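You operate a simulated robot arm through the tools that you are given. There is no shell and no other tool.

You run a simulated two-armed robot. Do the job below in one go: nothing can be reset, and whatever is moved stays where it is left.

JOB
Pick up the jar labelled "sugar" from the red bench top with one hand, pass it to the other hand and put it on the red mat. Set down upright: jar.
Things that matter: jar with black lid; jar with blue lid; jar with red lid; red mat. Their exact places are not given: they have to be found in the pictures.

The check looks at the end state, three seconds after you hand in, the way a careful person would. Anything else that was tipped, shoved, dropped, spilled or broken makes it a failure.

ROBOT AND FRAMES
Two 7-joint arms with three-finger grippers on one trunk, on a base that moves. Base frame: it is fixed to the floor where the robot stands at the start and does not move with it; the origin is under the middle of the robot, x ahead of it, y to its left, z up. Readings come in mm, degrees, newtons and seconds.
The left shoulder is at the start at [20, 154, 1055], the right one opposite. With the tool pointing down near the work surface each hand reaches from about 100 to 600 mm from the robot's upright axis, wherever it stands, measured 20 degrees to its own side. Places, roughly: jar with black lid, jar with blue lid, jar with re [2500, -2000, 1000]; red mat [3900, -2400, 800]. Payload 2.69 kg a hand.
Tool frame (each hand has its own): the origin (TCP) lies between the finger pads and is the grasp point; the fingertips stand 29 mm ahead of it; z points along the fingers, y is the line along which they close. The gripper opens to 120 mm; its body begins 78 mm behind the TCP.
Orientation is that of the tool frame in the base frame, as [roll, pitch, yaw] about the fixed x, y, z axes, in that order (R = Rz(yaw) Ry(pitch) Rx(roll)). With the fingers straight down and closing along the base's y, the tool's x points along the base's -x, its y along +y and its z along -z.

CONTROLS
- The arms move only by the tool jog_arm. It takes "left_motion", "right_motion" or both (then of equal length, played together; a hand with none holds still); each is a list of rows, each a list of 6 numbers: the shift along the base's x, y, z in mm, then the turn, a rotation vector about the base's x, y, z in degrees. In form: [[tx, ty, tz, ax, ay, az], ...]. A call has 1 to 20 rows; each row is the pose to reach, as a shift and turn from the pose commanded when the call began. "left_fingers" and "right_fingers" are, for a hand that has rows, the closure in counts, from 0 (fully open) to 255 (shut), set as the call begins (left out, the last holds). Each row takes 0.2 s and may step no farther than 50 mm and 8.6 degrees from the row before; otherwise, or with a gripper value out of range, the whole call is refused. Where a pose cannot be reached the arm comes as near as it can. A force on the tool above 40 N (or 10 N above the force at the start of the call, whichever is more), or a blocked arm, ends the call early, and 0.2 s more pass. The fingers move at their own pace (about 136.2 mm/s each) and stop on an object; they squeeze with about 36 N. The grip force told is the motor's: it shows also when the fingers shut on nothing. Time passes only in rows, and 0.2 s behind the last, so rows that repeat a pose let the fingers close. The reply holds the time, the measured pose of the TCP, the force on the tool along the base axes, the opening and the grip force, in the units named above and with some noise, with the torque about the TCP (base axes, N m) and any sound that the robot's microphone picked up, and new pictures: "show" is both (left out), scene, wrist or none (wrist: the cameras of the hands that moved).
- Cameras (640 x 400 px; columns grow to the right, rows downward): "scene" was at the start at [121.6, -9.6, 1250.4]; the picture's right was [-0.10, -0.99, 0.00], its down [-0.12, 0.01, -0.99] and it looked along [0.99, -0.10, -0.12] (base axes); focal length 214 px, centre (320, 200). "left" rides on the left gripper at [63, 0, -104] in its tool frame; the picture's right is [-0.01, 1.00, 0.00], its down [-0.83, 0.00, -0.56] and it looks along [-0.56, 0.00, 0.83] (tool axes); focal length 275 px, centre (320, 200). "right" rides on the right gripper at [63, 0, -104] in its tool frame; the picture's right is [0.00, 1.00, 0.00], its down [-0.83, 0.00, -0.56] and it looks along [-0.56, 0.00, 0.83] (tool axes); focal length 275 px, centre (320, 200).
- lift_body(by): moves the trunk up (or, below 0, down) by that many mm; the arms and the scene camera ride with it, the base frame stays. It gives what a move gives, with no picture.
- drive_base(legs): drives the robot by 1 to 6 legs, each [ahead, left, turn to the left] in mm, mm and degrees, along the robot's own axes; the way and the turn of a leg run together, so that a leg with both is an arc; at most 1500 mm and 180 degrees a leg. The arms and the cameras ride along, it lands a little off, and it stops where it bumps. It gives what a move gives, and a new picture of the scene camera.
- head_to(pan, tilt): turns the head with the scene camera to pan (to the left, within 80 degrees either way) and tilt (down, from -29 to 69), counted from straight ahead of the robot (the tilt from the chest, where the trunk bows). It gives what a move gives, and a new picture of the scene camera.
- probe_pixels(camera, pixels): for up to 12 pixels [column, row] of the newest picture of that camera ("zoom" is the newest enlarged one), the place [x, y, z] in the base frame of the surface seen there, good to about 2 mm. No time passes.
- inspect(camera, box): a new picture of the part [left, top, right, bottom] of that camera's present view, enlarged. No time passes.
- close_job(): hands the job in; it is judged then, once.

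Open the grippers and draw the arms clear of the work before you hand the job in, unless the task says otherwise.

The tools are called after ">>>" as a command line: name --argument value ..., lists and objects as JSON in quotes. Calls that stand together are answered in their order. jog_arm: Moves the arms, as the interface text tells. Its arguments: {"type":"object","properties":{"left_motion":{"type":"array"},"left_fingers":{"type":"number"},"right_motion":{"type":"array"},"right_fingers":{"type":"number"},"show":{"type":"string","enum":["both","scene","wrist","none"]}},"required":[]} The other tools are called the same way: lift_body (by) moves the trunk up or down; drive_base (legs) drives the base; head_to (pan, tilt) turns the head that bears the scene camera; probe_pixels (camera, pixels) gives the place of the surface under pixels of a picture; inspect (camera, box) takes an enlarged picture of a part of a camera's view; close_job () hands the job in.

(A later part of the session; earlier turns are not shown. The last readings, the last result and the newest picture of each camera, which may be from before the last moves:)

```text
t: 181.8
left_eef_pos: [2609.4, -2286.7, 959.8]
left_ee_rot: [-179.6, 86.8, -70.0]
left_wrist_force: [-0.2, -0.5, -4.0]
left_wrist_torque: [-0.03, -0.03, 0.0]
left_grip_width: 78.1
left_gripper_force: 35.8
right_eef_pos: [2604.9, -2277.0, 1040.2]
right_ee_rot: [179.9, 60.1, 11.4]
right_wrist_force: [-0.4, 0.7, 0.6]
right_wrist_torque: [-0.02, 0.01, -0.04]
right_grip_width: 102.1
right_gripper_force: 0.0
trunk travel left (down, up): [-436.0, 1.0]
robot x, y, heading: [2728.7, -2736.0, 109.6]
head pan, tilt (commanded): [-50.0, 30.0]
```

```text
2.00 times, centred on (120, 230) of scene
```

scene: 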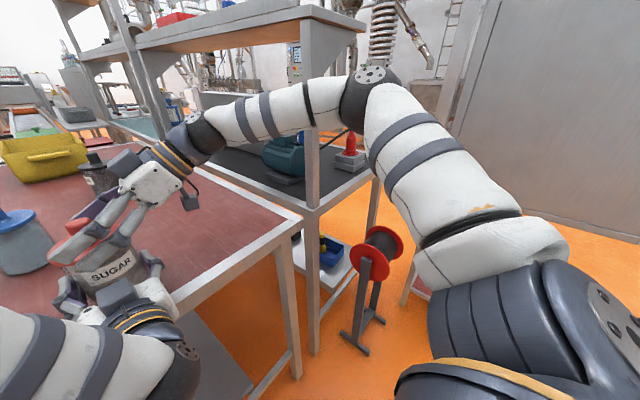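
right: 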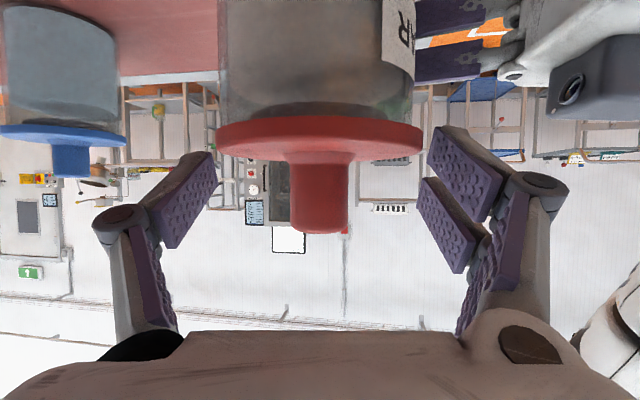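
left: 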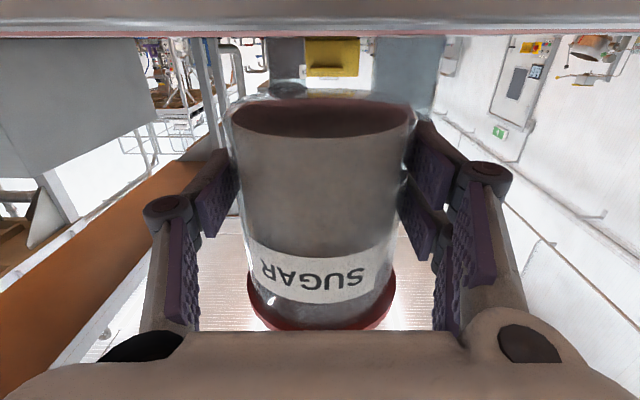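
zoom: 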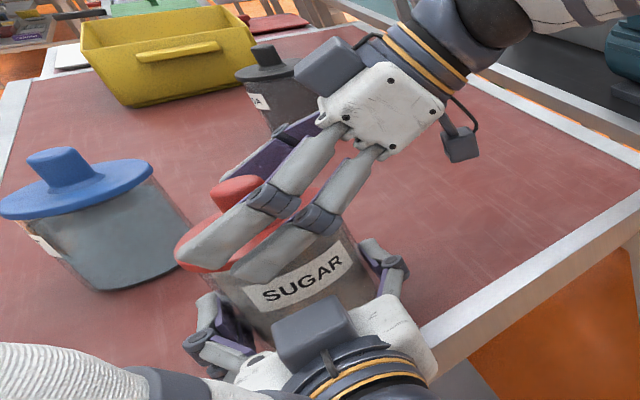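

The view confirms the right pair passes behind the jar, between it and the left palm, with clearance. I descend the remaining 59 mm in small steps.

>>> jog_arm --right_motion '[[0, 0, -12, 0, 0, 0], [0, 0, -24, 0, 0, 0], [0, 0, -36, 0, 0, 0], [0, 0, -48, 0, 0, 0], [0, 0, -54, 0, 0, 0], [0, 0, -59, 0, 0, 0], [0, 0, -59, 0, 0, 0]]' --show "both"

>>> inspect --camera "scene" --box '[0, 150, 240, 340]'

```text
t: 183.4
left_eef_pos: [2608.3, -2286.7, 960.0]
left_ee_rot: [-179.6, 86.8, -70.0]
left_wrist_force: [-0.5, -0.4, -3.7]
left_wrist_torque: [-0.05, -0.01, 0.0]
left_grip_width: 78.2
left_gripper_force: 35.9
right_eef_pos: [2604.4, -2276.6, 982.6]
right_ee_rot: [179.8, 60.1, 11.4]
right_wrist_force: [-0.3, -0.3, 0.5]
right_wrist_torque: [0.04, -0.02, 0.01]
right_grip_width: 102.5
right_gripper_force: 0.0
trunk travel left (down, up): [-436.0, 1.0]
robot x, y, heading: [2727.9, -2734.2, 109.6]
head pan, tilt (commanded): [-50.0, 30.0]
```

scene: 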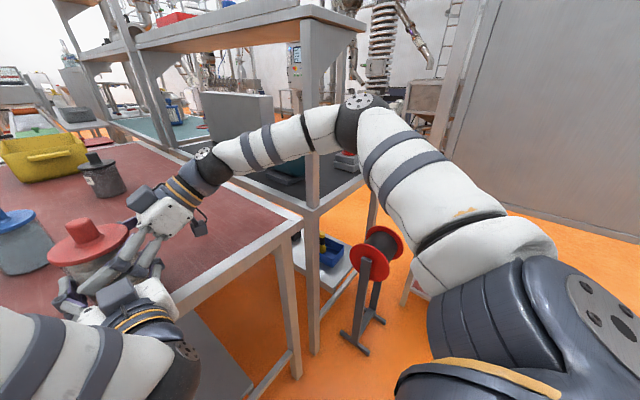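
right: 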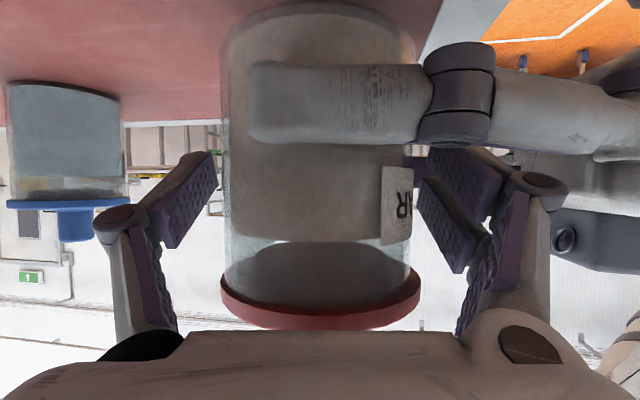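

```text
2.11 times, centred on (120, 245) of scene
```

zoom: 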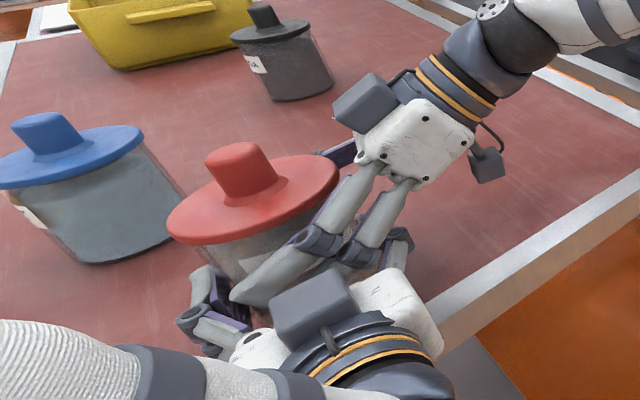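

The right fingers straddle the body with no contact; the left finger passes below them. I raise the right hand 1.5 mm for margin and close its fingers on the upper body.

>>> jog_arm --right_motion '[[0, 0, 1.5, 0, 0, 0], [0, 0, 1.5, 0, 0, 0]]' --show "none"

>>> jog_arm --right_motion '[[0, 0, 0, 0, 0, 0], [0, 0, 0, 0, 0, 0], [0, 0, 0, 0, 0, 0], [0, 0, 0, 0, 0, 0], [0, 0, 0, 0, 0, 0]]' --right_fingers 255 --show "both"

>>> inspect --camera "scene" --box '[0, 150, 240, 340]'

```text
t: 184.0
left_eef_pos: [2608.7, -2287.7, 959.5]
left_ee_rot: [-179.6, 86.9, -69.9]
left_wrist_force: [0.1, 0.0, -4.4]
left_wrist_torque: [-0.03, -0.04, -0.01]
left_grip_width: 78.2
left_gripper_force: 35.9
right_eef_pos: [2604.6, -2276.4, 983.4]
right_ee_rot: [179.9, 60.0, 11.5]
right_wrist_force: [-0.3, 0.7, -0.6]
right_wrist_torque: [0.02, -0.01, 0.01]
right_grip_width: 101.8
right_gripper_force: 0.0
trunk travel left (down, up): [-436.0, 1.0]
robot x, y, heading: [2721.9, -2732.5, 109.6]
head pan, tilt (commanded): [-50.0, 30.0]
```

```text
t: 185.2
left_eef_pos: [2608.3, -2286.8, 959.3]
left_ee_rot: [180.0, 86.8, -70.2]
left_wrist_force: [-3.3, -16.4, -6.5]
left_wrist_torque: [0.23, -0.17, 0.49]
left_grip_width: 78.0
left_gripper_force: 36.0
right_eef_pos: [2604.3, -2276.2, 983.1]
right_ee_rot: [-180.0, 60.2, 11.4]
right_wrist_force: [4.2, 16.9, 1.7]
right_wrist_torque: [0.16, 0.03, -0.41]
right_grip_width: 75.6
right_gripper_force: 36.2
trunk travel left (down, up): [-436.0, 1.0]
robot x, y, heading: [2724.8, -2733.8, 109.3]
head pan, tilt (commanded): [-50.0, 30.0]
```

scene: 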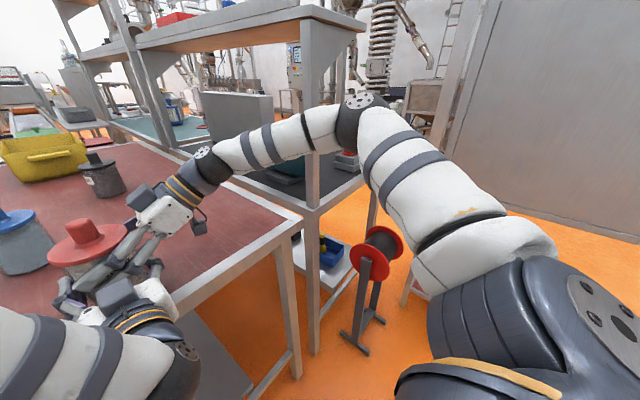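
right: 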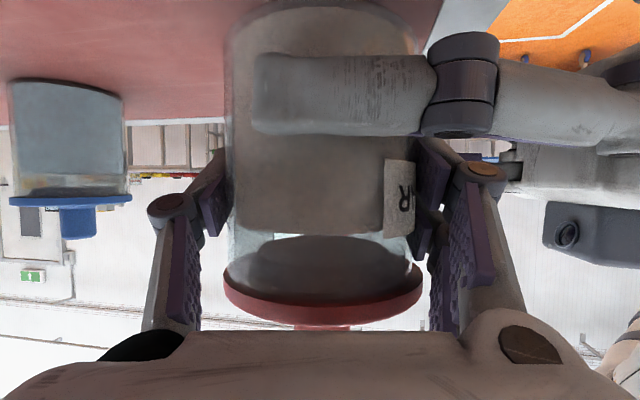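

```text
2.11 times, centred on (120, 245) of scene
```

zoom: 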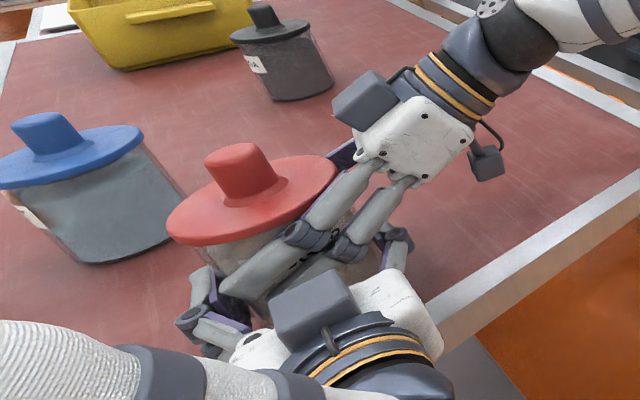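

The right hand holds the body (75.6 mm, 36 N); the two hands strain against each other by about 16 N along y. I ease the right hand 1.5–2 mm forward to relieve that before the left lets go.

>>> jog_arm --right_motion '[[-0.2, 0.8, 0, 0, 0, 0], [-0.4, 1.6, 0, 0, 0, 0], [-0.4, 1.6, 0, 0, 0, 0]]' --show "none"

```text
t: 186.0
left_eef_pos: [2608.6, -2289.0, 960.2]
left_ee_rot: [179.6, 86.8, -70.6]
left_wrist_force: [-12.4, -7.1, -8.2]
left_wrist_torque: [-0.36, -0.18, 0.61]
left_grip_width: 78.2
left_gripper_force: 36.7
right_eef_pos: [2603.5, -2275.5, 984.1]
right_ee_rot: [179.8, 60.1, 11.4]
right_wrist_force: [12.9, 6.8, 3.9]
right_wrist_torque: [0.49, -0.14, -0.39]
right_grip_width: 75.6
right_gripper_force: 35.8
trunk travel left (down, up): [-436.0, 1.0]
robot x, y, heading: [2726.5, -2734.7, 109.5]
head pan, tilt (commanded): [-50.0, 30.0]
```

The y strain is halved but some x strain remains (≈12 N). I ease the right hand by about 1 mm in +x and +y and 0.6 mm up.

>>> jog_arm --right_motion '[[0.6, 0.3, 0.3, 0, 0, 0], [1.1, 0.6, 0.6, 0, 0, 0], [1.1, 0.6, 0.6, 0, 0, 0]]' --show "none"

```text
t: 186.8
left_eef_pos: [2608.5, -2287.4, 959.8]
left_ee_rot: [-179.1, 86.9, -69.4]
left_wrist_force: [-2.3, -5.3, -6.6]
left_wrist_torque: [0.01, 0.31, 0.64]
left_grip_width: 77.8
left_gripper_force: 35.6
right_eef_pos: [2604.9, -2275.0, 984.4]
right_ee_rot: [179.8, 60.1, 11.3]
right_wrist_force: [2.6, 4.9, 1.8]
right_wrist_torque: [0.09, -0.4, -0.63]
right_grip_width: 75.6
right_gripper_force: 35.7
trunk travel left (down, up): [-436.0, 1.0]
robot x, y, heading: [2725.5, -2738.5, 109.7]
head pan, tilt (commanded): [-50.0, 30.0]
```

The strain is down to 2–5 N. I open the left fingers to about 100 mm, leaving the jar in the right hand.

>>> jog_arm --left_motion '[[0, 0, 0, 0, 0, 0], [0, 0, 0, 0, 0, 0], [0, 0, 0, 0, 0, 0], [0, 0, 0, 0, 0, 0]]' --left_fingers 42 --show "both"

>>> inspect --camera "scene" --box '[0, 150, 240, 340]'

```text
t: 187.8
left_eef_pos: [2608.9, -2286.5, 960.1]
left_ee_rot: [-179.1, 86.8, -69.6]
left_wrist_force: [0.6, 0.1, -0.7]
left_wrist_torque: [0.0, 0.01, -0.02]
left_grip_width: 100.2
left_gripper_force: 0.0
right_eef_pos: [2606.5, -2273.8, 984.0]
right_ee_rot: [179.9, 60.1, 11.4]
right_wrist_force: [0.3, -0.3, -0.4]
right_wrist_torque: [-0.04, -0.01, -0.02]
right_grip_width: 75.8
right_gripper_force: 36.0
trunk travel left (down, up): [-436.0, 1.0]
robot x, y, heading: [2724.9, -2731.1, 109.4]
head pan, tilt (commanded): [-50.0, 30.0]
```

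scene: 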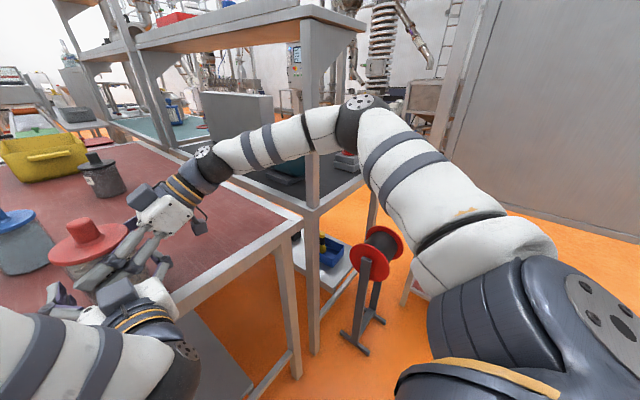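
left: 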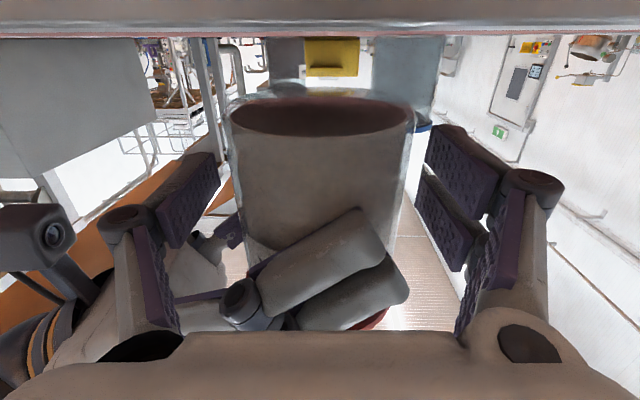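

```text
2.11 times, centred on (120, 245) of scene
```

zoom: 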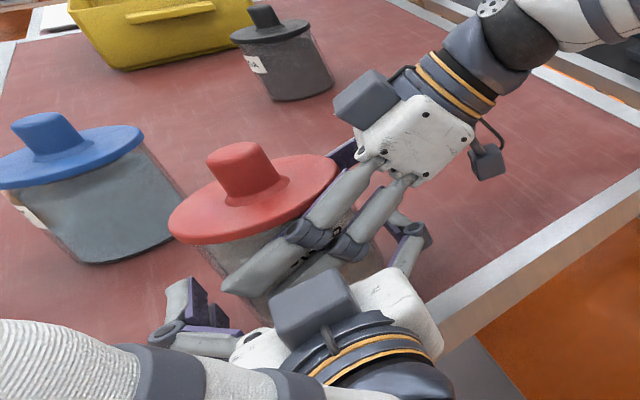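

The jar stays in place in the right hand, but the right force reads only −0.4 N, less than the 4 N expected. I take another reading without moving.

>>> jog_arm --right_motion '[[0, 0, 0, 0, 0, 0], [0, 0, 0, 0, 0, 0]]' --show "wrist"

```text
t: 188.4
left_eef_pos: [2607.3, -2287.6, 959.6]
left_ee_rot: [-179.4, 86.8, -70.0]
left_wrist_force: [-0.1, 0.7, 0.2]
left_wrist_torque: [0.01, 0.02, -0.04]
left_grip_width: 100.1
left_gripper_force: 0.1
right_eef_pos: [2604.8, -2275.0, 984.4]
right_ee_rot: [179.9, 60.0, 11.5]
right_wrist_force: [1.0, -0.5, -0.7]
right_wrist_torque: [-0.01, 0.01, 0.0]
right_grip_width: 75.4
right_gripper_force: 35.7
trunk travel left (down, up): [-436.0, 1.0]
robot x, y, heading: [2722.4, -2736.6, 109.2]
head pan, tilt (commanded): [-50.0, 30.0]
```

right: 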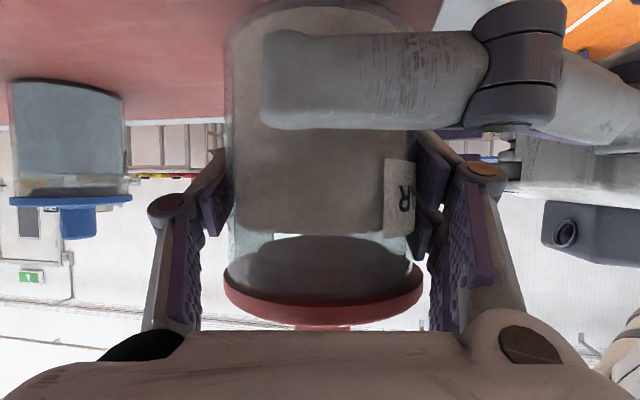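

Both hands read almost no load although the jar hangs in the air, so I test: raise the right hand 8 mm slowly and see whether the jar follows.

>>> jog_arm --right_motion '[[0, 0, 2, 0, 0, 0], [0, 0, 5, 0, 0, 0], [0, 0, 8, 0, 0, 0], [0, 0, 8, 0, 0, 0]]' --show "both"

>>> inspect --camera "left" --box '[160, 60, 480, 340]'

```text
t: 189.4
left_eef_pos: [2607.3, -2286.9, 958.9]
left_ee_rot: [-179.6, 86.8, -69.9]
left_wrist_force: [-0.1, 0.2, -0.1]
left_wrist_torque: [0.04, -0.02, 0.02]
left_grip_width: 100.3
left_gripper_force: 0.1
right_eef_pos: [2605.6, -2274.9, 993.4]
right_ee_rot: [179.8, 60.2, 11.4]
right_wrist_force: [0.7, -0.5, -4.5]
right_wrist_torque: [-0.01, -0.01, 0.02]
right_grip_width: 75.3
right_gripper_force: 35.8
trunk travel left (down, up): [-436.0, 1.0]
robot x, y, heading: [2723.7, -2735.0, 109.6]
head pan, tilt (commanded): [-50.0, 30.0]
```

scene: 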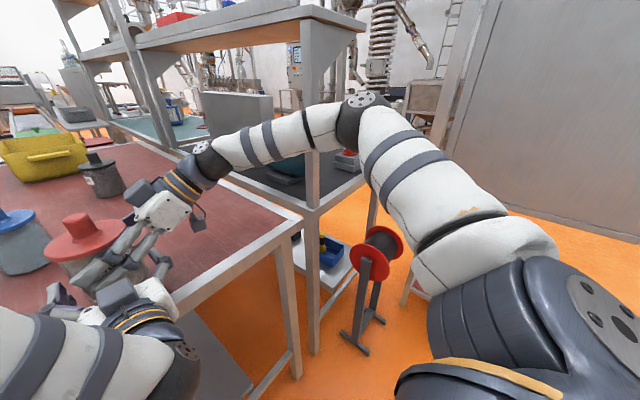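
right: 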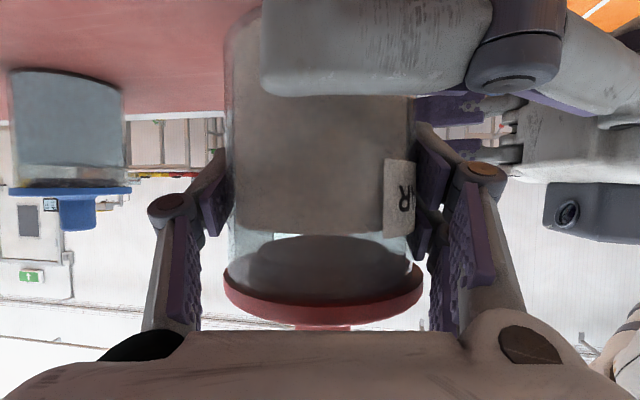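

```text
1.43 times, centred on (320, 200) of left
```

zoom: 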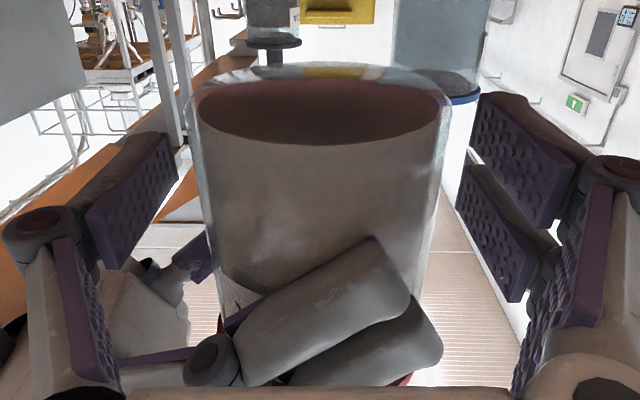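

Now the right hand carries the jar (−4.5 N) and the jar follows it: the pass succeeded. I raise the right hand 80 mm so the jar clears the left hand's open fingers.

>>> jog_arm --right_motion '[[0, 0, 15, 0, 0, 0], [0, 0, 30, 0, 0, 0], [0, 0, 45, 0, 0, 0], [0, 0, 60, 0, 0, 0], [0, 0, 75, 0, 0, 0], [0, 0, 85, 0, 0, 0], [0, 0, 85, 0, 0, 0]]' --show "both"

```text
t: 191.0
left_eef_pos: [2608.8, -2287.4, 958.4]
left_ee_rot: [-179.5, 86.7, -69.8]
left_wrist_force: [-0.2, -0.5, 0.0]
left_wrist_torque: [0.0, 0.0, -0.02]
left_grip_width: 100.3
left_gripper_force: 0.0
right_eef_pos: [2606.2, -2274.3, 1077.8]
right_ee_rot: [179.8, 60.0, 11.4]
right_wrist_force: [0.3, -0.8, -3.9]
right_wrist_torque: [0.0, 0.02, -0.03]
right_grip_width: 75.4
right_gripper_force: 35.8
trunk travel left (down, up): [-436.0, 1.0]
robot x, y, heading: [2721.1, -2737.0, 109.6]
head pan, tilt (commanded): [-50.0, 30.0]
```

scene: 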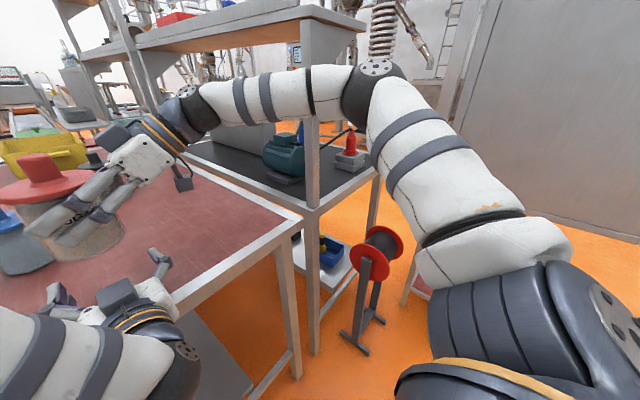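
right: 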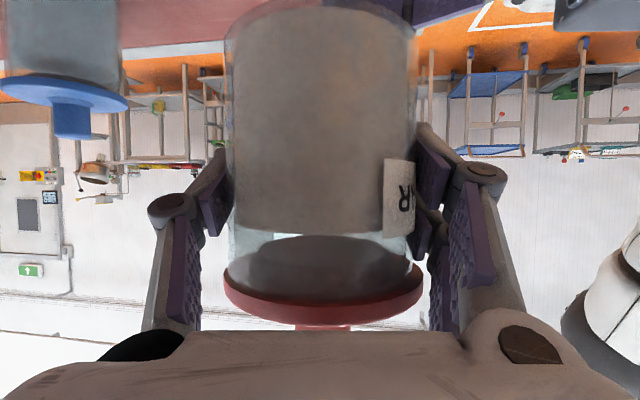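

The jar hangs in the right hand alone. I withdraw the left hand sideways to my left and upward.

>>> jog_arm --left_motion '[[-37.7, -13.4, 5, 0, 0, 0], [-75.4, -26.8, 15, 0, 0, 0], [-113, -40.2, 40, 0, 0, 0], [-150.7, -53.6, 80, 0, 0, 0], [-150.7, -53.6, 120, 0, 0, 0], [-150.7, -53.6, 150, 0, 0, 0]]' --show "scene"

```text
refused: row 4 steps farther than a row can; nothing moved
```

Row 4 stepped too far; I use smaller steps.

>>> jog_arm --left_motion '[[-37.7, -13.4, 5, 0, 0, 0], [-75.4, -26.8, 12, 0, 0, 0], [-108, -38.4, 35, 0, 0, 0], [-140, -49.8, 60, 0, 0, 0], [-150.7, -53.6, 95, 0, 0, 0], [-150.7, -53.6, 130, 0, 0, 0], [-150.7, -53.6, 150, 0, 0, 0]]' --show "scene"

```text
t: 192.6
left_eef_pos: [2457.3, -2341.0, 1109.8]
left_ee_rot: [178.4, 86.8, -71.9]
left_wrist_force: [1.2, -0.4, -0.5]
left_wrist_torque: [-0.01, -0.01, 0.01]
left_grip_width: 100.2
left_gripper_force: 0.0
right_eef_pos: [2604.8, -2275.7, 1076.8]
right_ee_rot: [179.8, 60.1, 11.4]
right_wrist_force: [0.4, 0.3, -3.8]
right_wrist_torque: [-0.01, -0.02, -0.01]
right_grip_width: 75.2
right_gripper_force: 36.5
trunk travel left (down, up): [-436.0, 1.0]
robot x, y, heading: [2723.1, -2737.3, 109.5]
head pan, tilt (commanded): [-50.0, 30.0]
```

scene: 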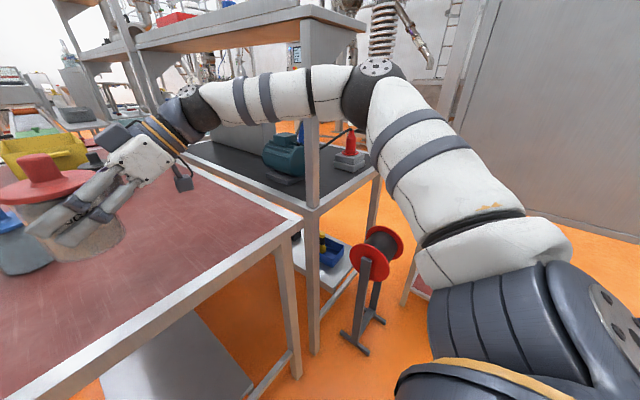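

The left hand is clear. I turn it back to pointing down and retract it to its carrying pose.

>>> jog_arm --left_motion '[[2.4, -10, 5, -7.44, -2.64, 0], [4.7, -20, 9, -14.88, -5.28, 0], [7, -30, 14, -22.3, -7.92, 0], [9.5, -40, 18, -29.8, -10.56, 0], [12, -50, 23, -37.2, -13.2, 0], [14, -60, 27, -44.6, -15.84, 0], [16.5, -70, 32, -52.1, -18.5, 0], [19, -80, 36, -59.5, -21.1, 0], [21, -90, 41, -67, -23.8, 0], [23.6, -100, 45, -74.4, -26.4, 0], [26, -109.5, 50, -81.8, -29, 0], [26, -109.5, 50, -81.8, -29, 0]]' --show "none"

>>> head_to --pan -10 --tilt 25

```text
t: 195.2
left_eef_pos: [2482.7, -2450.8, 1160.5]
left_ee_rot: [179.8, 0.0, -70.5]
left_wrist_force: [1.1, 0.1, 0.3]
left_wrist_torque: [0.01, -0.01, -0.01]
left_grip_width: 100.3
left_gripper_force: 0.0
right_eef_pos: [2605.2, -2275.3, 1078.3]
right_ee_rot: [179.9, 60.2, 11.3]
right_wrist_force: [-0.9, 0.0, -4.2]
right_wrist_torque: [-0.01, -0.01, -0.03]
right_grip_width: 75.1
right_gripper_force: 35.6
trunk travel left (down, up): [-436.0, 1.0]
robot x, y, heading: [2725.7, -2735.4, 109.6]
head pan, tilt (commanded): [-50.0, 30.0]
```

```text
t: 196.2
left_eef_pos: [2482.9, -2451.0, 1160.4]
left_ee_rot: [179.9, -0.1, -70.5]
left_wrist_force: [0.9, 0.2, 0.3]
left_wrist_torque: [0.01, 0.0, 0.0]
left_grip_width: 100.2
left_gripper_force: 0.1
right_eef_pos: [2605.4, -2275.3, 1078.0]
right_ee_rot: [179.8, 60.1, 11.4]
right_wrist_force: [0.2, -0.4, -3.8]
right_wrist_torque: [0.01, 0.01, 0.01]
right_grip_width: 75.1
right_gripper_force: 35.7
trunk travel left (down, up): [-436.0, 1.0]
robot x, y, heading: [2727.9, -2736.3, 109.4]
head pan, tilt (commanded): [-10.0, 25.0]
```

scene: 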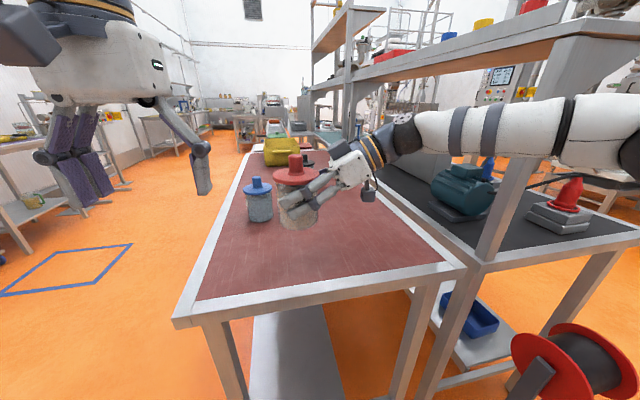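

The right hand holds the jar (lid on) above the bench. I inspect the bench surface for the speck or anything spilled, and the other jars.

>>> inspect --camera "scene" --box '[180, 130, 440, 300]'

>>> inspect --camera "scene" --box '[250, 140, 350, 240]'

>>> inspect --camera "scene" --box '[220, 230, 320, 300]'

```text
2.35 times, centred on (310, 215) of scene
```

zoom: 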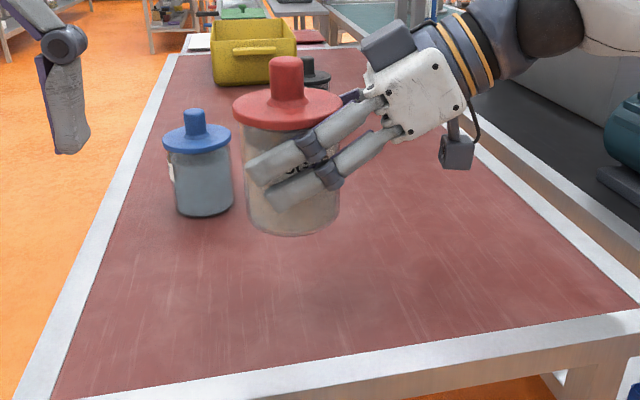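

```text
4.00 times, centred on (300, 190) of scene
```

zoom: 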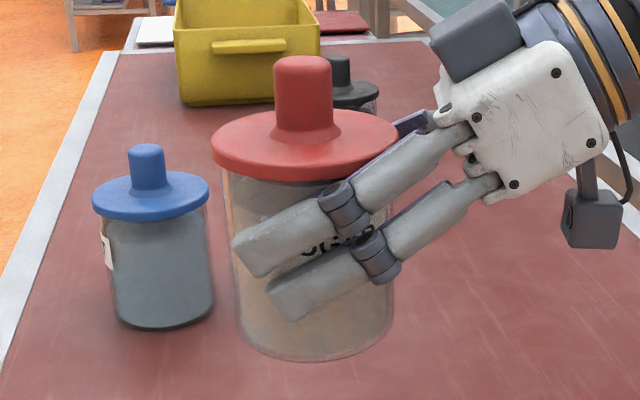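

```text
5.71 times, centred on (270, 265) of scene
```

zoom: 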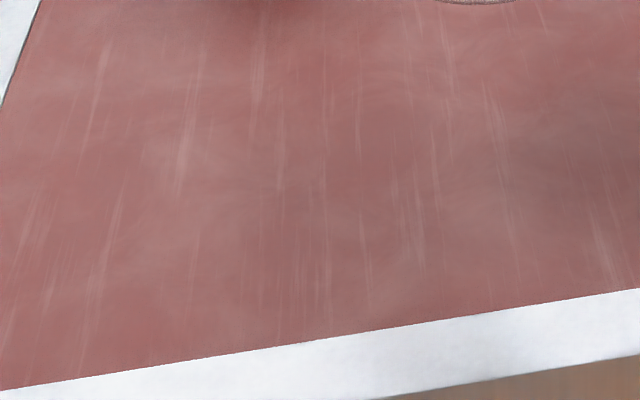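

The bench looks clean. I take one closer look around where the speck was (near (293,288)).

>>> inspect --camera "scene" --box '[260, 255, 340, 310]'

>>> probe_pixels --camera "scene" --pixels '[[293, 285], [300, 275], [300, 232], [262, 215], [310, 160], [295, 160]]'

```text
7.27 times, centred on (300, 282) of scene
```

zoom: 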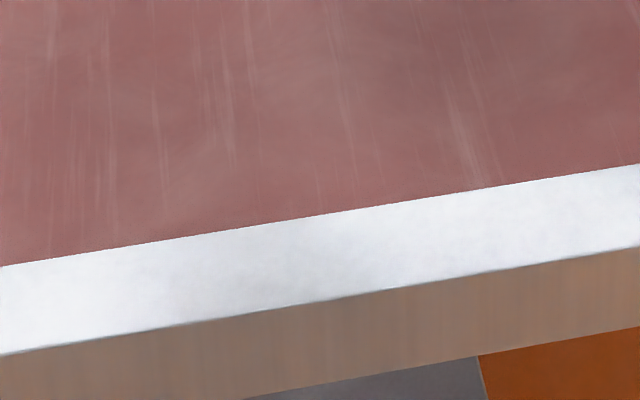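

```text
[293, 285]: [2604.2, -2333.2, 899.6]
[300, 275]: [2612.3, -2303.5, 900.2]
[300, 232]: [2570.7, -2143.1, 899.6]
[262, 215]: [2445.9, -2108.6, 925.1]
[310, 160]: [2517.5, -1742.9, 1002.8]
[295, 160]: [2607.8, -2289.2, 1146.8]
```

No speck remains; nothing is spilled. Now I rotate the right hand with the jar from pointing left toward pointing ahead (first −40° about vertical), shifting it to my right, and watch the jar.

>>> jog_arm --right_motion '[[7, 3.3, 0, 0, 0, -8], [14, 6.6, 0, 0, 0, -16], [21, 10, 0, 0, 0, -24], [28, 13.3, 0, 0, 0, -32], [35, 16.6, 0, 0, 0, -40], [35, 16.6, 0, 0, 0, -40]]' --show "both"

```text
t: 197.6
left_eef_pos: [2484.1, -2451.0, 1160.8]
left_ee_rot: [179.9, 0.1, -70.5]
left_wrist_force: [-0.1, 0.5, -0.6]
left_wrist_torque: [-0.02, -0.01, 0.01]
left_grip_width: 100.2
left_gripper_force: 0.0
right_eef_pos: [2641.0, -2257.3, 1078.0]
right_ee_rot: [179.8, 60.0, -28.9]
right_wrist_force: [0.3, -0.2, -4.5]
right_wrist_torque: [0.03, -0.02, 0.0]
right_grip_width: 75.0
right_gripper_force: 36.3
trunk travel left (down, up): [-436.0, 1.0]
robot x, y, heading: [2725.0, -2736.0, 109.4]
head pan, tilt (commanded): [-10.0, 25.0]
```

scene: 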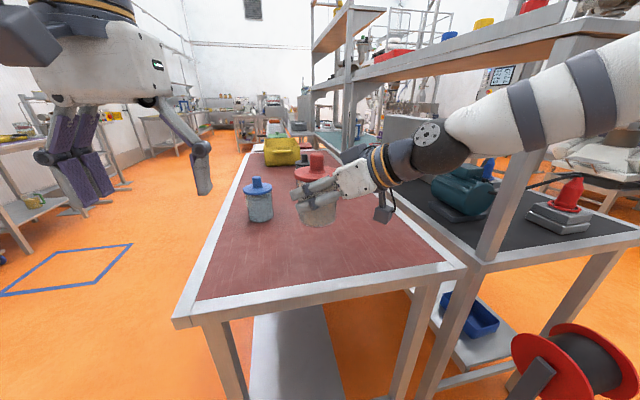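
right: 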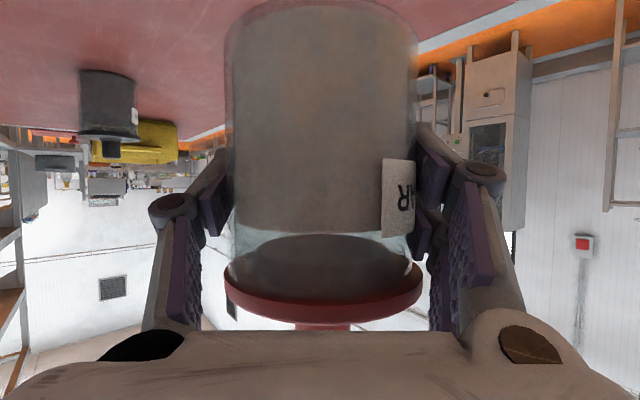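

The jar is steady in the hand (75.0 mm, −4.5 N). I continue the rotation by −32°.

>>> jog_arm --right_motion '[[7, 3.3, 0, 0, 0, -8], [14, 6.6, 0, 0, 0, -16], [21, 10, 0, 0, 0, -24], [28, 13.3, 0, 0, 0, -32], [28, 13.3, 0, 0, 0, -32]]' --show "both"

```text
t: 198.8
left_eef_pos: [2484.4, -2451.5, 1160.0]
left_ee_rot: [179.8, 0.0, -70.5]
left_wrist_force: [-0.1, 0.6, 0.6]
left_wrist_torque: [0.03, 0.02, -0.01]
left_grip_width: 100.2
left_gripper_force: 0.1
right_eef_pos: [2669.3, -2245.0, 1076.6]
right_ee_rot: [179.9, 60.0, -60.7]
right_wrist_force: [-0.6, 0.0, -4.7]
right_wrist_torque: [-0.04, -0.01, -0.02]
right_grip_width: 74.7
right_gripper_force: 35.9
trunk travel left (down, up): [-436.0, 1.0]
robot x, y, heading: [2724.8, -2736.7, 109.5]
head pan, tilt (commanded): [-10.0, 25.0]
```

scene: 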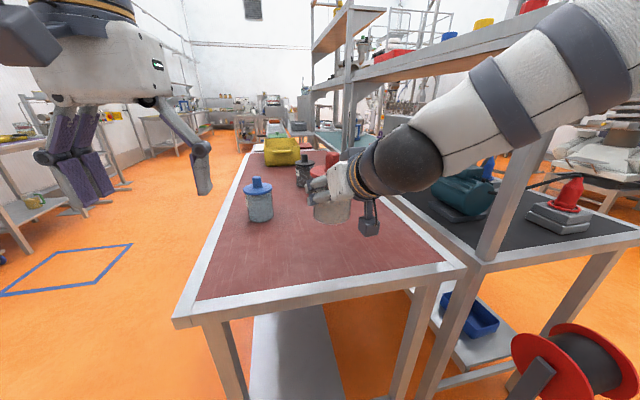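
right: 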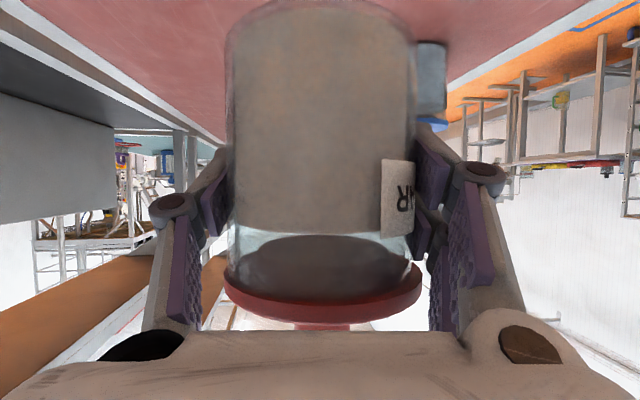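

The right hand now points nearly straight ahead with the jar steady. I start the carry: sideways left past the bench corner, back, and turn to face along the cart's far side.

>>> drive_base --legs '[[0, 835, 0], [-1375, 0, 0], [0, 0, -90]]'

```text
t: 216.0
left_eef_pos: [2701.0, -4079.8, 1159.6]
left_ee_rot: [179.8, 0.0, -162.0]
left_wrist_force: [-0.3, 0.3, 0.0]
left_wrist_torque: [0.01, 0.02, -0.01]
left_grip_width: 100.2
left_gripper_force: 0.1
right_eef_pos: [2903.0, -4269.1, 1075.4]
right_ee_rot: [179.9, 60.0, -152.1]
right_wrist_force: [-0.4, 0.9, -3.2]
right_wrist_torque: [-0.01, 0.03, 0.0]
right_grip_width: 74.3
right_gripper_force: 36.4
trunk travel left (down, up): [-436.0, 1.0]
robot x, y, heading: [2407.1, -4313.9, 18.1]
head pan, tilt (commanded): [-10.0, 25.0]
```

scene: 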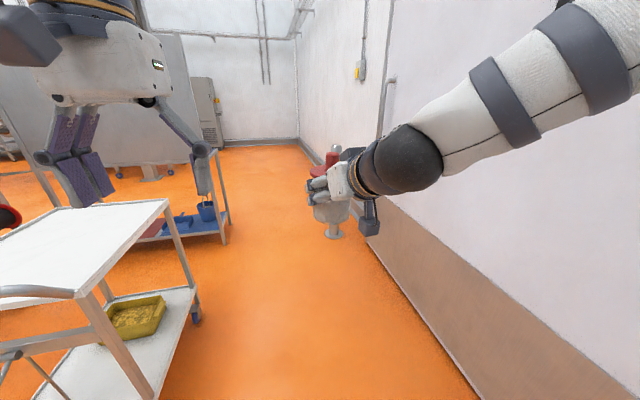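

I'm beside the cart, facing along its far side. The grip width is creeping (74.3 mm), so I check the jar's seat in the right hand.

>>> inspect --camera "right" --box '[100, 0, 540, 340]'

>>> inspect --camera "scene" --box '[280, 120, 400, 250]'

```text
1.18 times, centred on (320, 170) of right
```

zoom: 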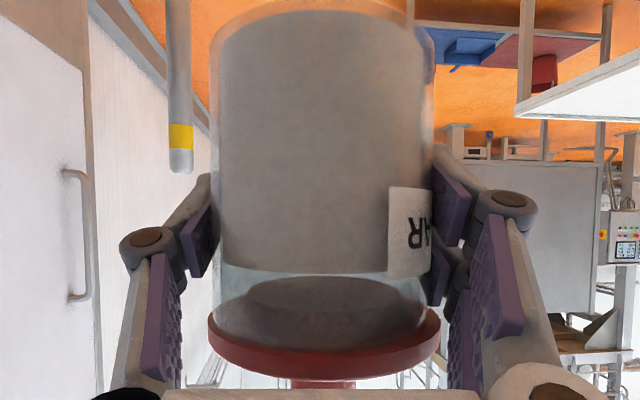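

```text
3.08 times, centred on (340, 185) of scene
```

zoom: 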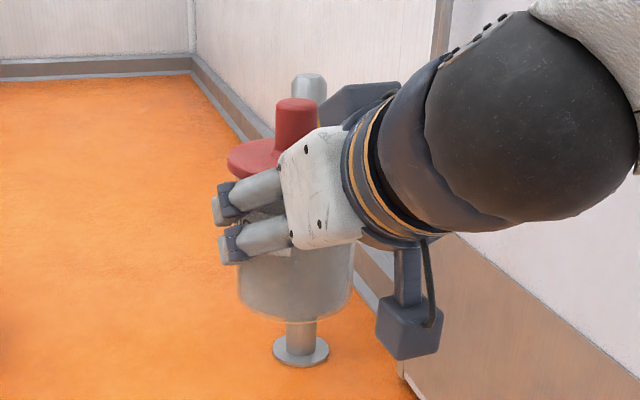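

The jar looks secure, but I want to quantify any slip: at the pass, the flange top was about 45 mm and knob top 79 mm above the right TCP. I probe them now (TCP z=1075.4).

>>> probe_pixels --camera "zoom" --pixels '[[245, 155], [255, 160], [297, 101], [290, 103], [262, 310], [300, 318], [240, 170], [300, 125]]'

```text
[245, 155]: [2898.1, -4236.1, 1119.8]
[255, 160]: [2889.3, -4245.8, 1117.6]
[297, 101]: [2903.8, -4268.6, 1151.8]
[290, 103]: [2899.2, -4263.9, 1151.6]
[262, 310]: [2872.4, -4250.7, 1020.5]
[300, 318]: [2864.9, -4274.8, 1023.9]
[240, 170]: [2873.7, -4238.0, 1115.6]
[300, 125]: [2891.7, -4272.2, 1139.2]
```

Slip is at most about 3 mm over 30 s, acceptable; I keep moving. I drive along past the rack's end, then turn toward its far side.

>>> drive_base --legs '[[0, 0, 1.5], [1400, 0, 0], [1400, 0, 0]]'

>>> inspect --camera "right" --box '[100, 0, 540, 340]'

```text
t: 230.0
left_eef_pos: [5349.3, -3160.4, 1161.1]
left_ee_rot: [179.9, 0.0, -161.3]
left_wrist_force: [-0.1, -1.2, -0.7]
left_wrist_torque: [0.0, 0.0, 0.01]
left_grip_width: 100.0
left_gripper_force: 0.1
right_eef_pos: [5555.0, -3347.8, 1075.0]
right_ee_rot: [179.8, 60.0, -151.3]
right_wrist_force: [-0.2, 0.9, -3.3]
right_wrist_torque: [-0.02, -0.02, 0.0]
right_grip_width: 73.9
right_gripper_force: 36.3
trunk travel left (down, up): [-436.0, 1.0]
robot x, y, heading: [5066.9, -3399.3, 19.1]
head pan, tilt (commanded): [-10.0, 25.0]
```

scene: 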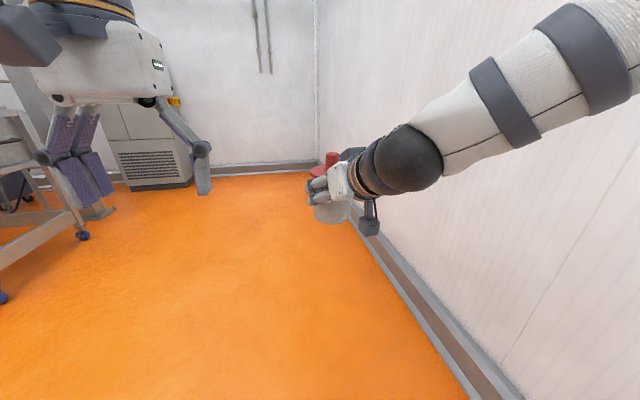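

```text
1.18 times, centred on (320, 170) of right
```

zoom: 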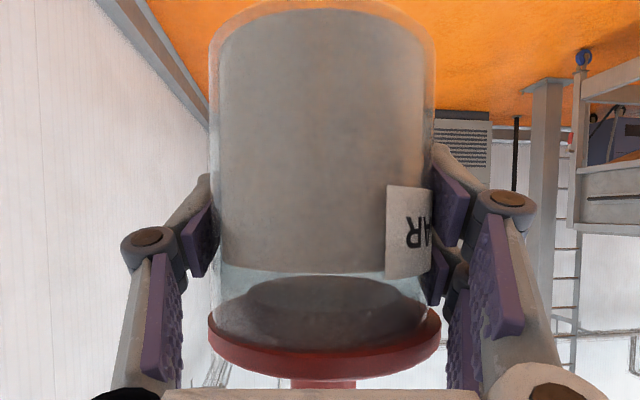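

Still steady (73.9 mm). I turn left, drive along the rack's far side, and turn to face it.

>>> drive_base --legs '[[0, 0, 90.5], [800, 0, 0], [0, 0, 90], [0, -500, 0]]'

>>> inspect --camera "right" --box '[100, 0, 540, 340]'

```text
t: 245.9
left_eef_pos: [4342.0, -2414.8, 1159.3]
left_ee_rot: [179.9, 0.2, 19.5]
left_wrist_force: [-0.7, -0.1, -0.5]
left_wrist_torque: [-0.04, 0.03, 0.02]
left_grip_width: 100.2
left_gripper_force: 0.1
right_eef_pos: [4133.3, -2229.4, 1077.4]
right_ee_rot: [179.8, 60.0, 29.5]
right_wrist_force: [0.0, -0.1, -4.9]
right_wrist_torque: [0.01, -0.02, 0.0]
right_grip_width: 73.4
right_gripper_force: 36.3
trunk travel left (down, up): [-436.0, 1.0]
robot x, y, heading: [4631.2, -2173.0, -160.6]
head pan, tilt (commanded): [-10.0, 25.0]
```

scene: 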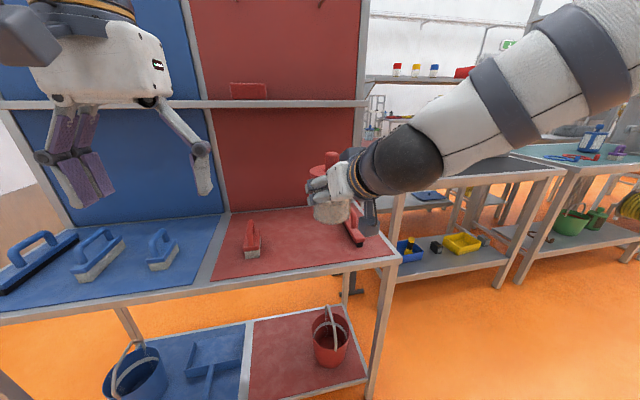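

```text
1.18 times, centred on (320, 170) of right
```

zoom: 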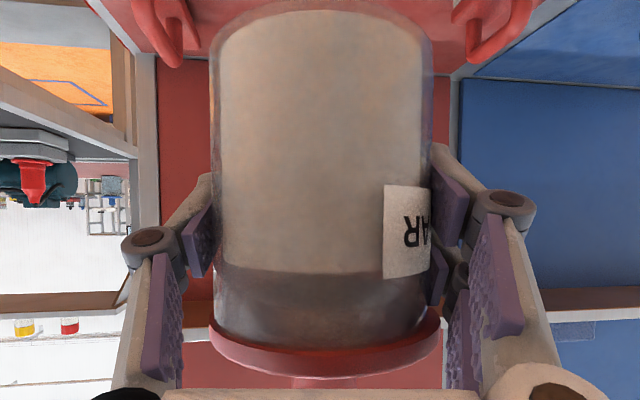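

The red mat's free spot is at about (3990,-2326), and the jar is steady in the hand. I drive 125 mm closer to the rack.

>>> drive_base --legs '[[125, 0, 0]]'

>>> head_to --pan 0 --tilt 28

```text
t: 247.1
left_eef_pos: [4225.7, -2454.5, 1159.6]
left_ee_rot: [179.9, 0.1, 19.5]
left_wrist_force: [0.6, -1.0, -0.5]
left_wrist_torque: [0.0, -0.04, 0.03]
left_grip_width: 100.2
left_gripper_force: 0.0
right_eef_pos: [4018.7, -2271.5, 1076.4]
right_ee_rot: [179.8, 60.1, 29.3]
right_wrist_force: [0.2, -0.8, -4.2]
right_wrist_torque: [0.01, 0.0, -0.03]
right_grip_width: 73.6
right_gripper_force: 36.2
trunk travel left (down, up): [-436.0, 1.0]
robot x, y, heading: [4508.4, -2215.8, -160.5]
head pan, tilt (commanded): [-10.0, 25.0]
```

scene: 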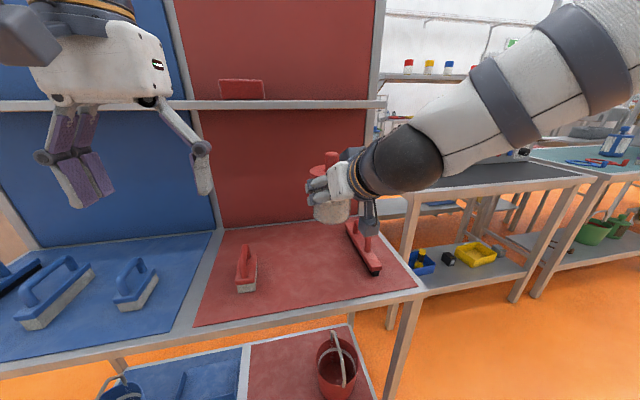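

```text
t: 247.8
left_eef_pos: [4225.3, -2455.4, 1160.0]
left_ee_rot: [-180.0, 0.1, 19.5]
left_wrist_force: [-0.2, -0.2, 0.2]
left_wrist_torque: [0.0, -0.01, -0.05]
left_grip_width: 100.1
left_gripper_force: 0.0
right_eef_pos: [4018.9, -2270.2, 1076.2]
right_ee_rot: [179.8, 60.0, 29.4]
right_wrist_force: [0.4, -1.1, -4.9]
right_wrist_torque: [0.03, 0.0, 0.0]
right_grip_width: 73.3
right_gripper_force: 36.5
trunk travel left (down, up): [-436.0, 1.0]
robot x, y, heading: [4508.3, -2215.4, -160.5]
head pan, tilt (commanded): [0.0, 28.0]
```

scene: 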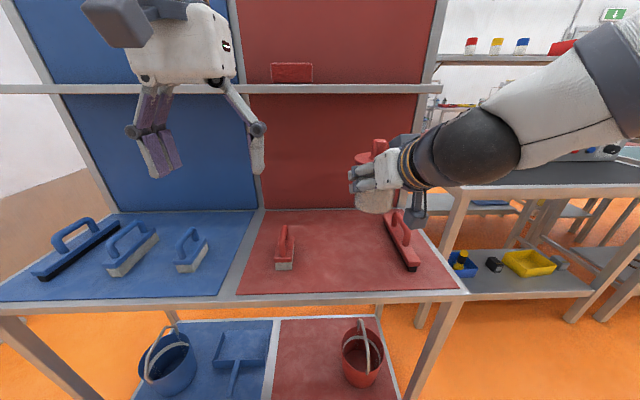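

I now see the mat with the small brush at (284,250) and broom at (402,240). I probe the free space between them and the jar's lower rim.

>>> probe_pixels --camera "scene" --pixels '[[340, 260], [340, 285], [340, 240], [292, 268], [278, 268], [284, 230], [402, 262], [416, 266], [388, 222], [340, 294], [374, 205], [377, 150]]'

>>> inspect --camera "scene" --box '[330, 120, 450, 230]'

```text
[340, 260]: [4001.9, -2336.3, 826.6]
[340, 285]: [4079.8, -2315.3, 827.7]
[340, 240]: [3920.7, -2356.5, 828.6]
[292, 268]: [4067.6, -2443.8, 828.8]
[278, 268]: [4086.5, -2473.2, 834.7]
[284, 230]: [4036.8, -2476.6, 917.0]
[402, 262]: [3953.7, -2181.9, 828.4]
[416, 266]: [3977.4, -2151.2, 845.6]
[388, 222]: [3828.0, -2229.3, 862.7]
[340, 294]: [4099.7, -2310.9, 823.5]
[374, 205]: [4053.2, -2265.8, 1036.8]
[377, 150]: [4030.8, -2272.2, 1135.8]
```

```text
3.64 times, centred on (390, 175) of scene
```

zoom: 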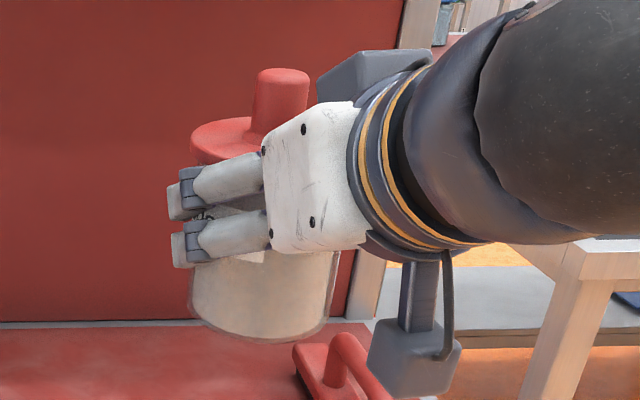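

I probe the jar's knob top, flange and bottom rim to know how far to lower.

>>> probe_pixels --camera "zoom" --pixels '[[283, 73], [275, 76], [225, 128], [215, 140], [260, 335], [230, 325], [300, 332], [195, 290], [330, 300]]'

```text
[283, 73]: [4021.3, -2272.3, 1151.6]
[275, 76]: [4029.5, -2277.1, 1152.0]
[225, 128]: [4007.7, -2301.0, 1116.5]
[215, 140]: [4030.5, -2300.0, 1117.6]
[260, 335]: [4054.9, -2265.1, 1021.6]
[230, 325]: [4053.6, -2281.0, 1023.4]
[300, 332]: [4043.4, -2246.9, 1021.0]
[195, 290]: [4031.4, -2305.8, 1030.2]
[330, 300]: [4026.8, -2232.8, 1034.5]
```

The jar's bottom is at z≈1015.5, mat at 827.5, and it hangs upright. I shift it over the free spot and lower it 150 mm.

>>> jog_arm --right_motion '[[-12, -26, 0, 0, 0, 0], [-24, -51, 0, 0, 0, 0], [-24, -51, -30, 0, 0, 0], [-24, -51, -60, 0, 0, 0], [-24, -51, -90, 0, 0, 0], [-24, -51, -120, 0, 0, 0], [-24, -51, -150, 0, 0, 0], [-24, -51, -150, 0, 0, 0]]' --show "both"

>>> inspect --camera "scene" --box '[240, 150, 460, 300]'

```text
t: 249.6
left_eef_pos: [4225.4, -2455.0, 1159.7]
left_ee_rot: [179.9, 0.2, 19.5]
left_wrist_force: [0.1, -0.4, -0.2]
left_wrist_torque: [-0.01, 0.0, 0.01]
left_grip_width: 100.4
left_gripper_force: 0.0
right_eef_pos: [3993.8, -2321.3, 927.9]
right_ee_rot: [179.8, 60.0, 29.4]
right_wrist_force: [0.0, -0.5, -4.1]
right_wrist_torque: [-0.02, -0.04, 0.03]
right_grip_width: 73.4
right_gripper_force: 35.9
trunk travel left (down, up): [-436.0, 1.0]
robot x, y, heading: [4508.4, -2212.5, -160.6]
head pan, tilt (commanded): [0.0, 28.0]
```

scene: 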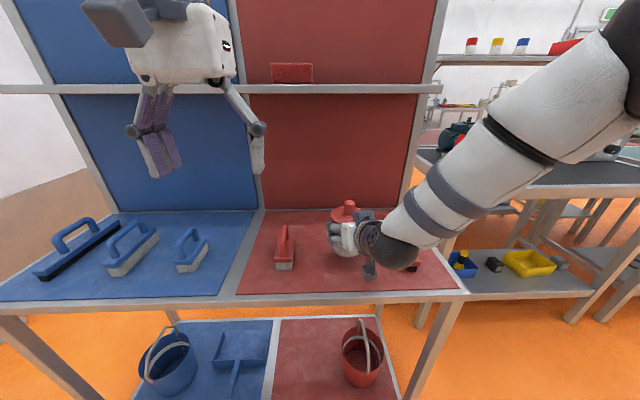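
right: 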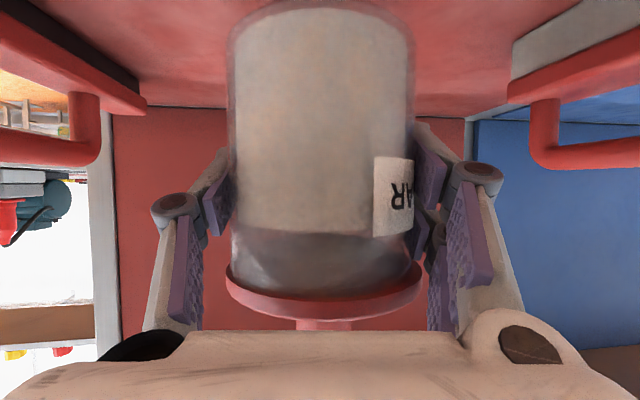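

```text
2.67 times, centred on (350, 225) of scene
```

zoom: 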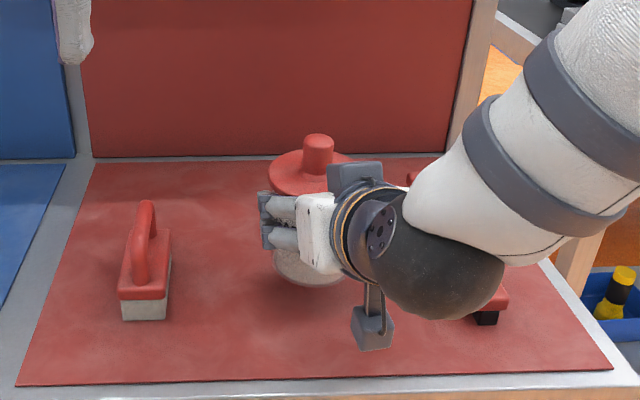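

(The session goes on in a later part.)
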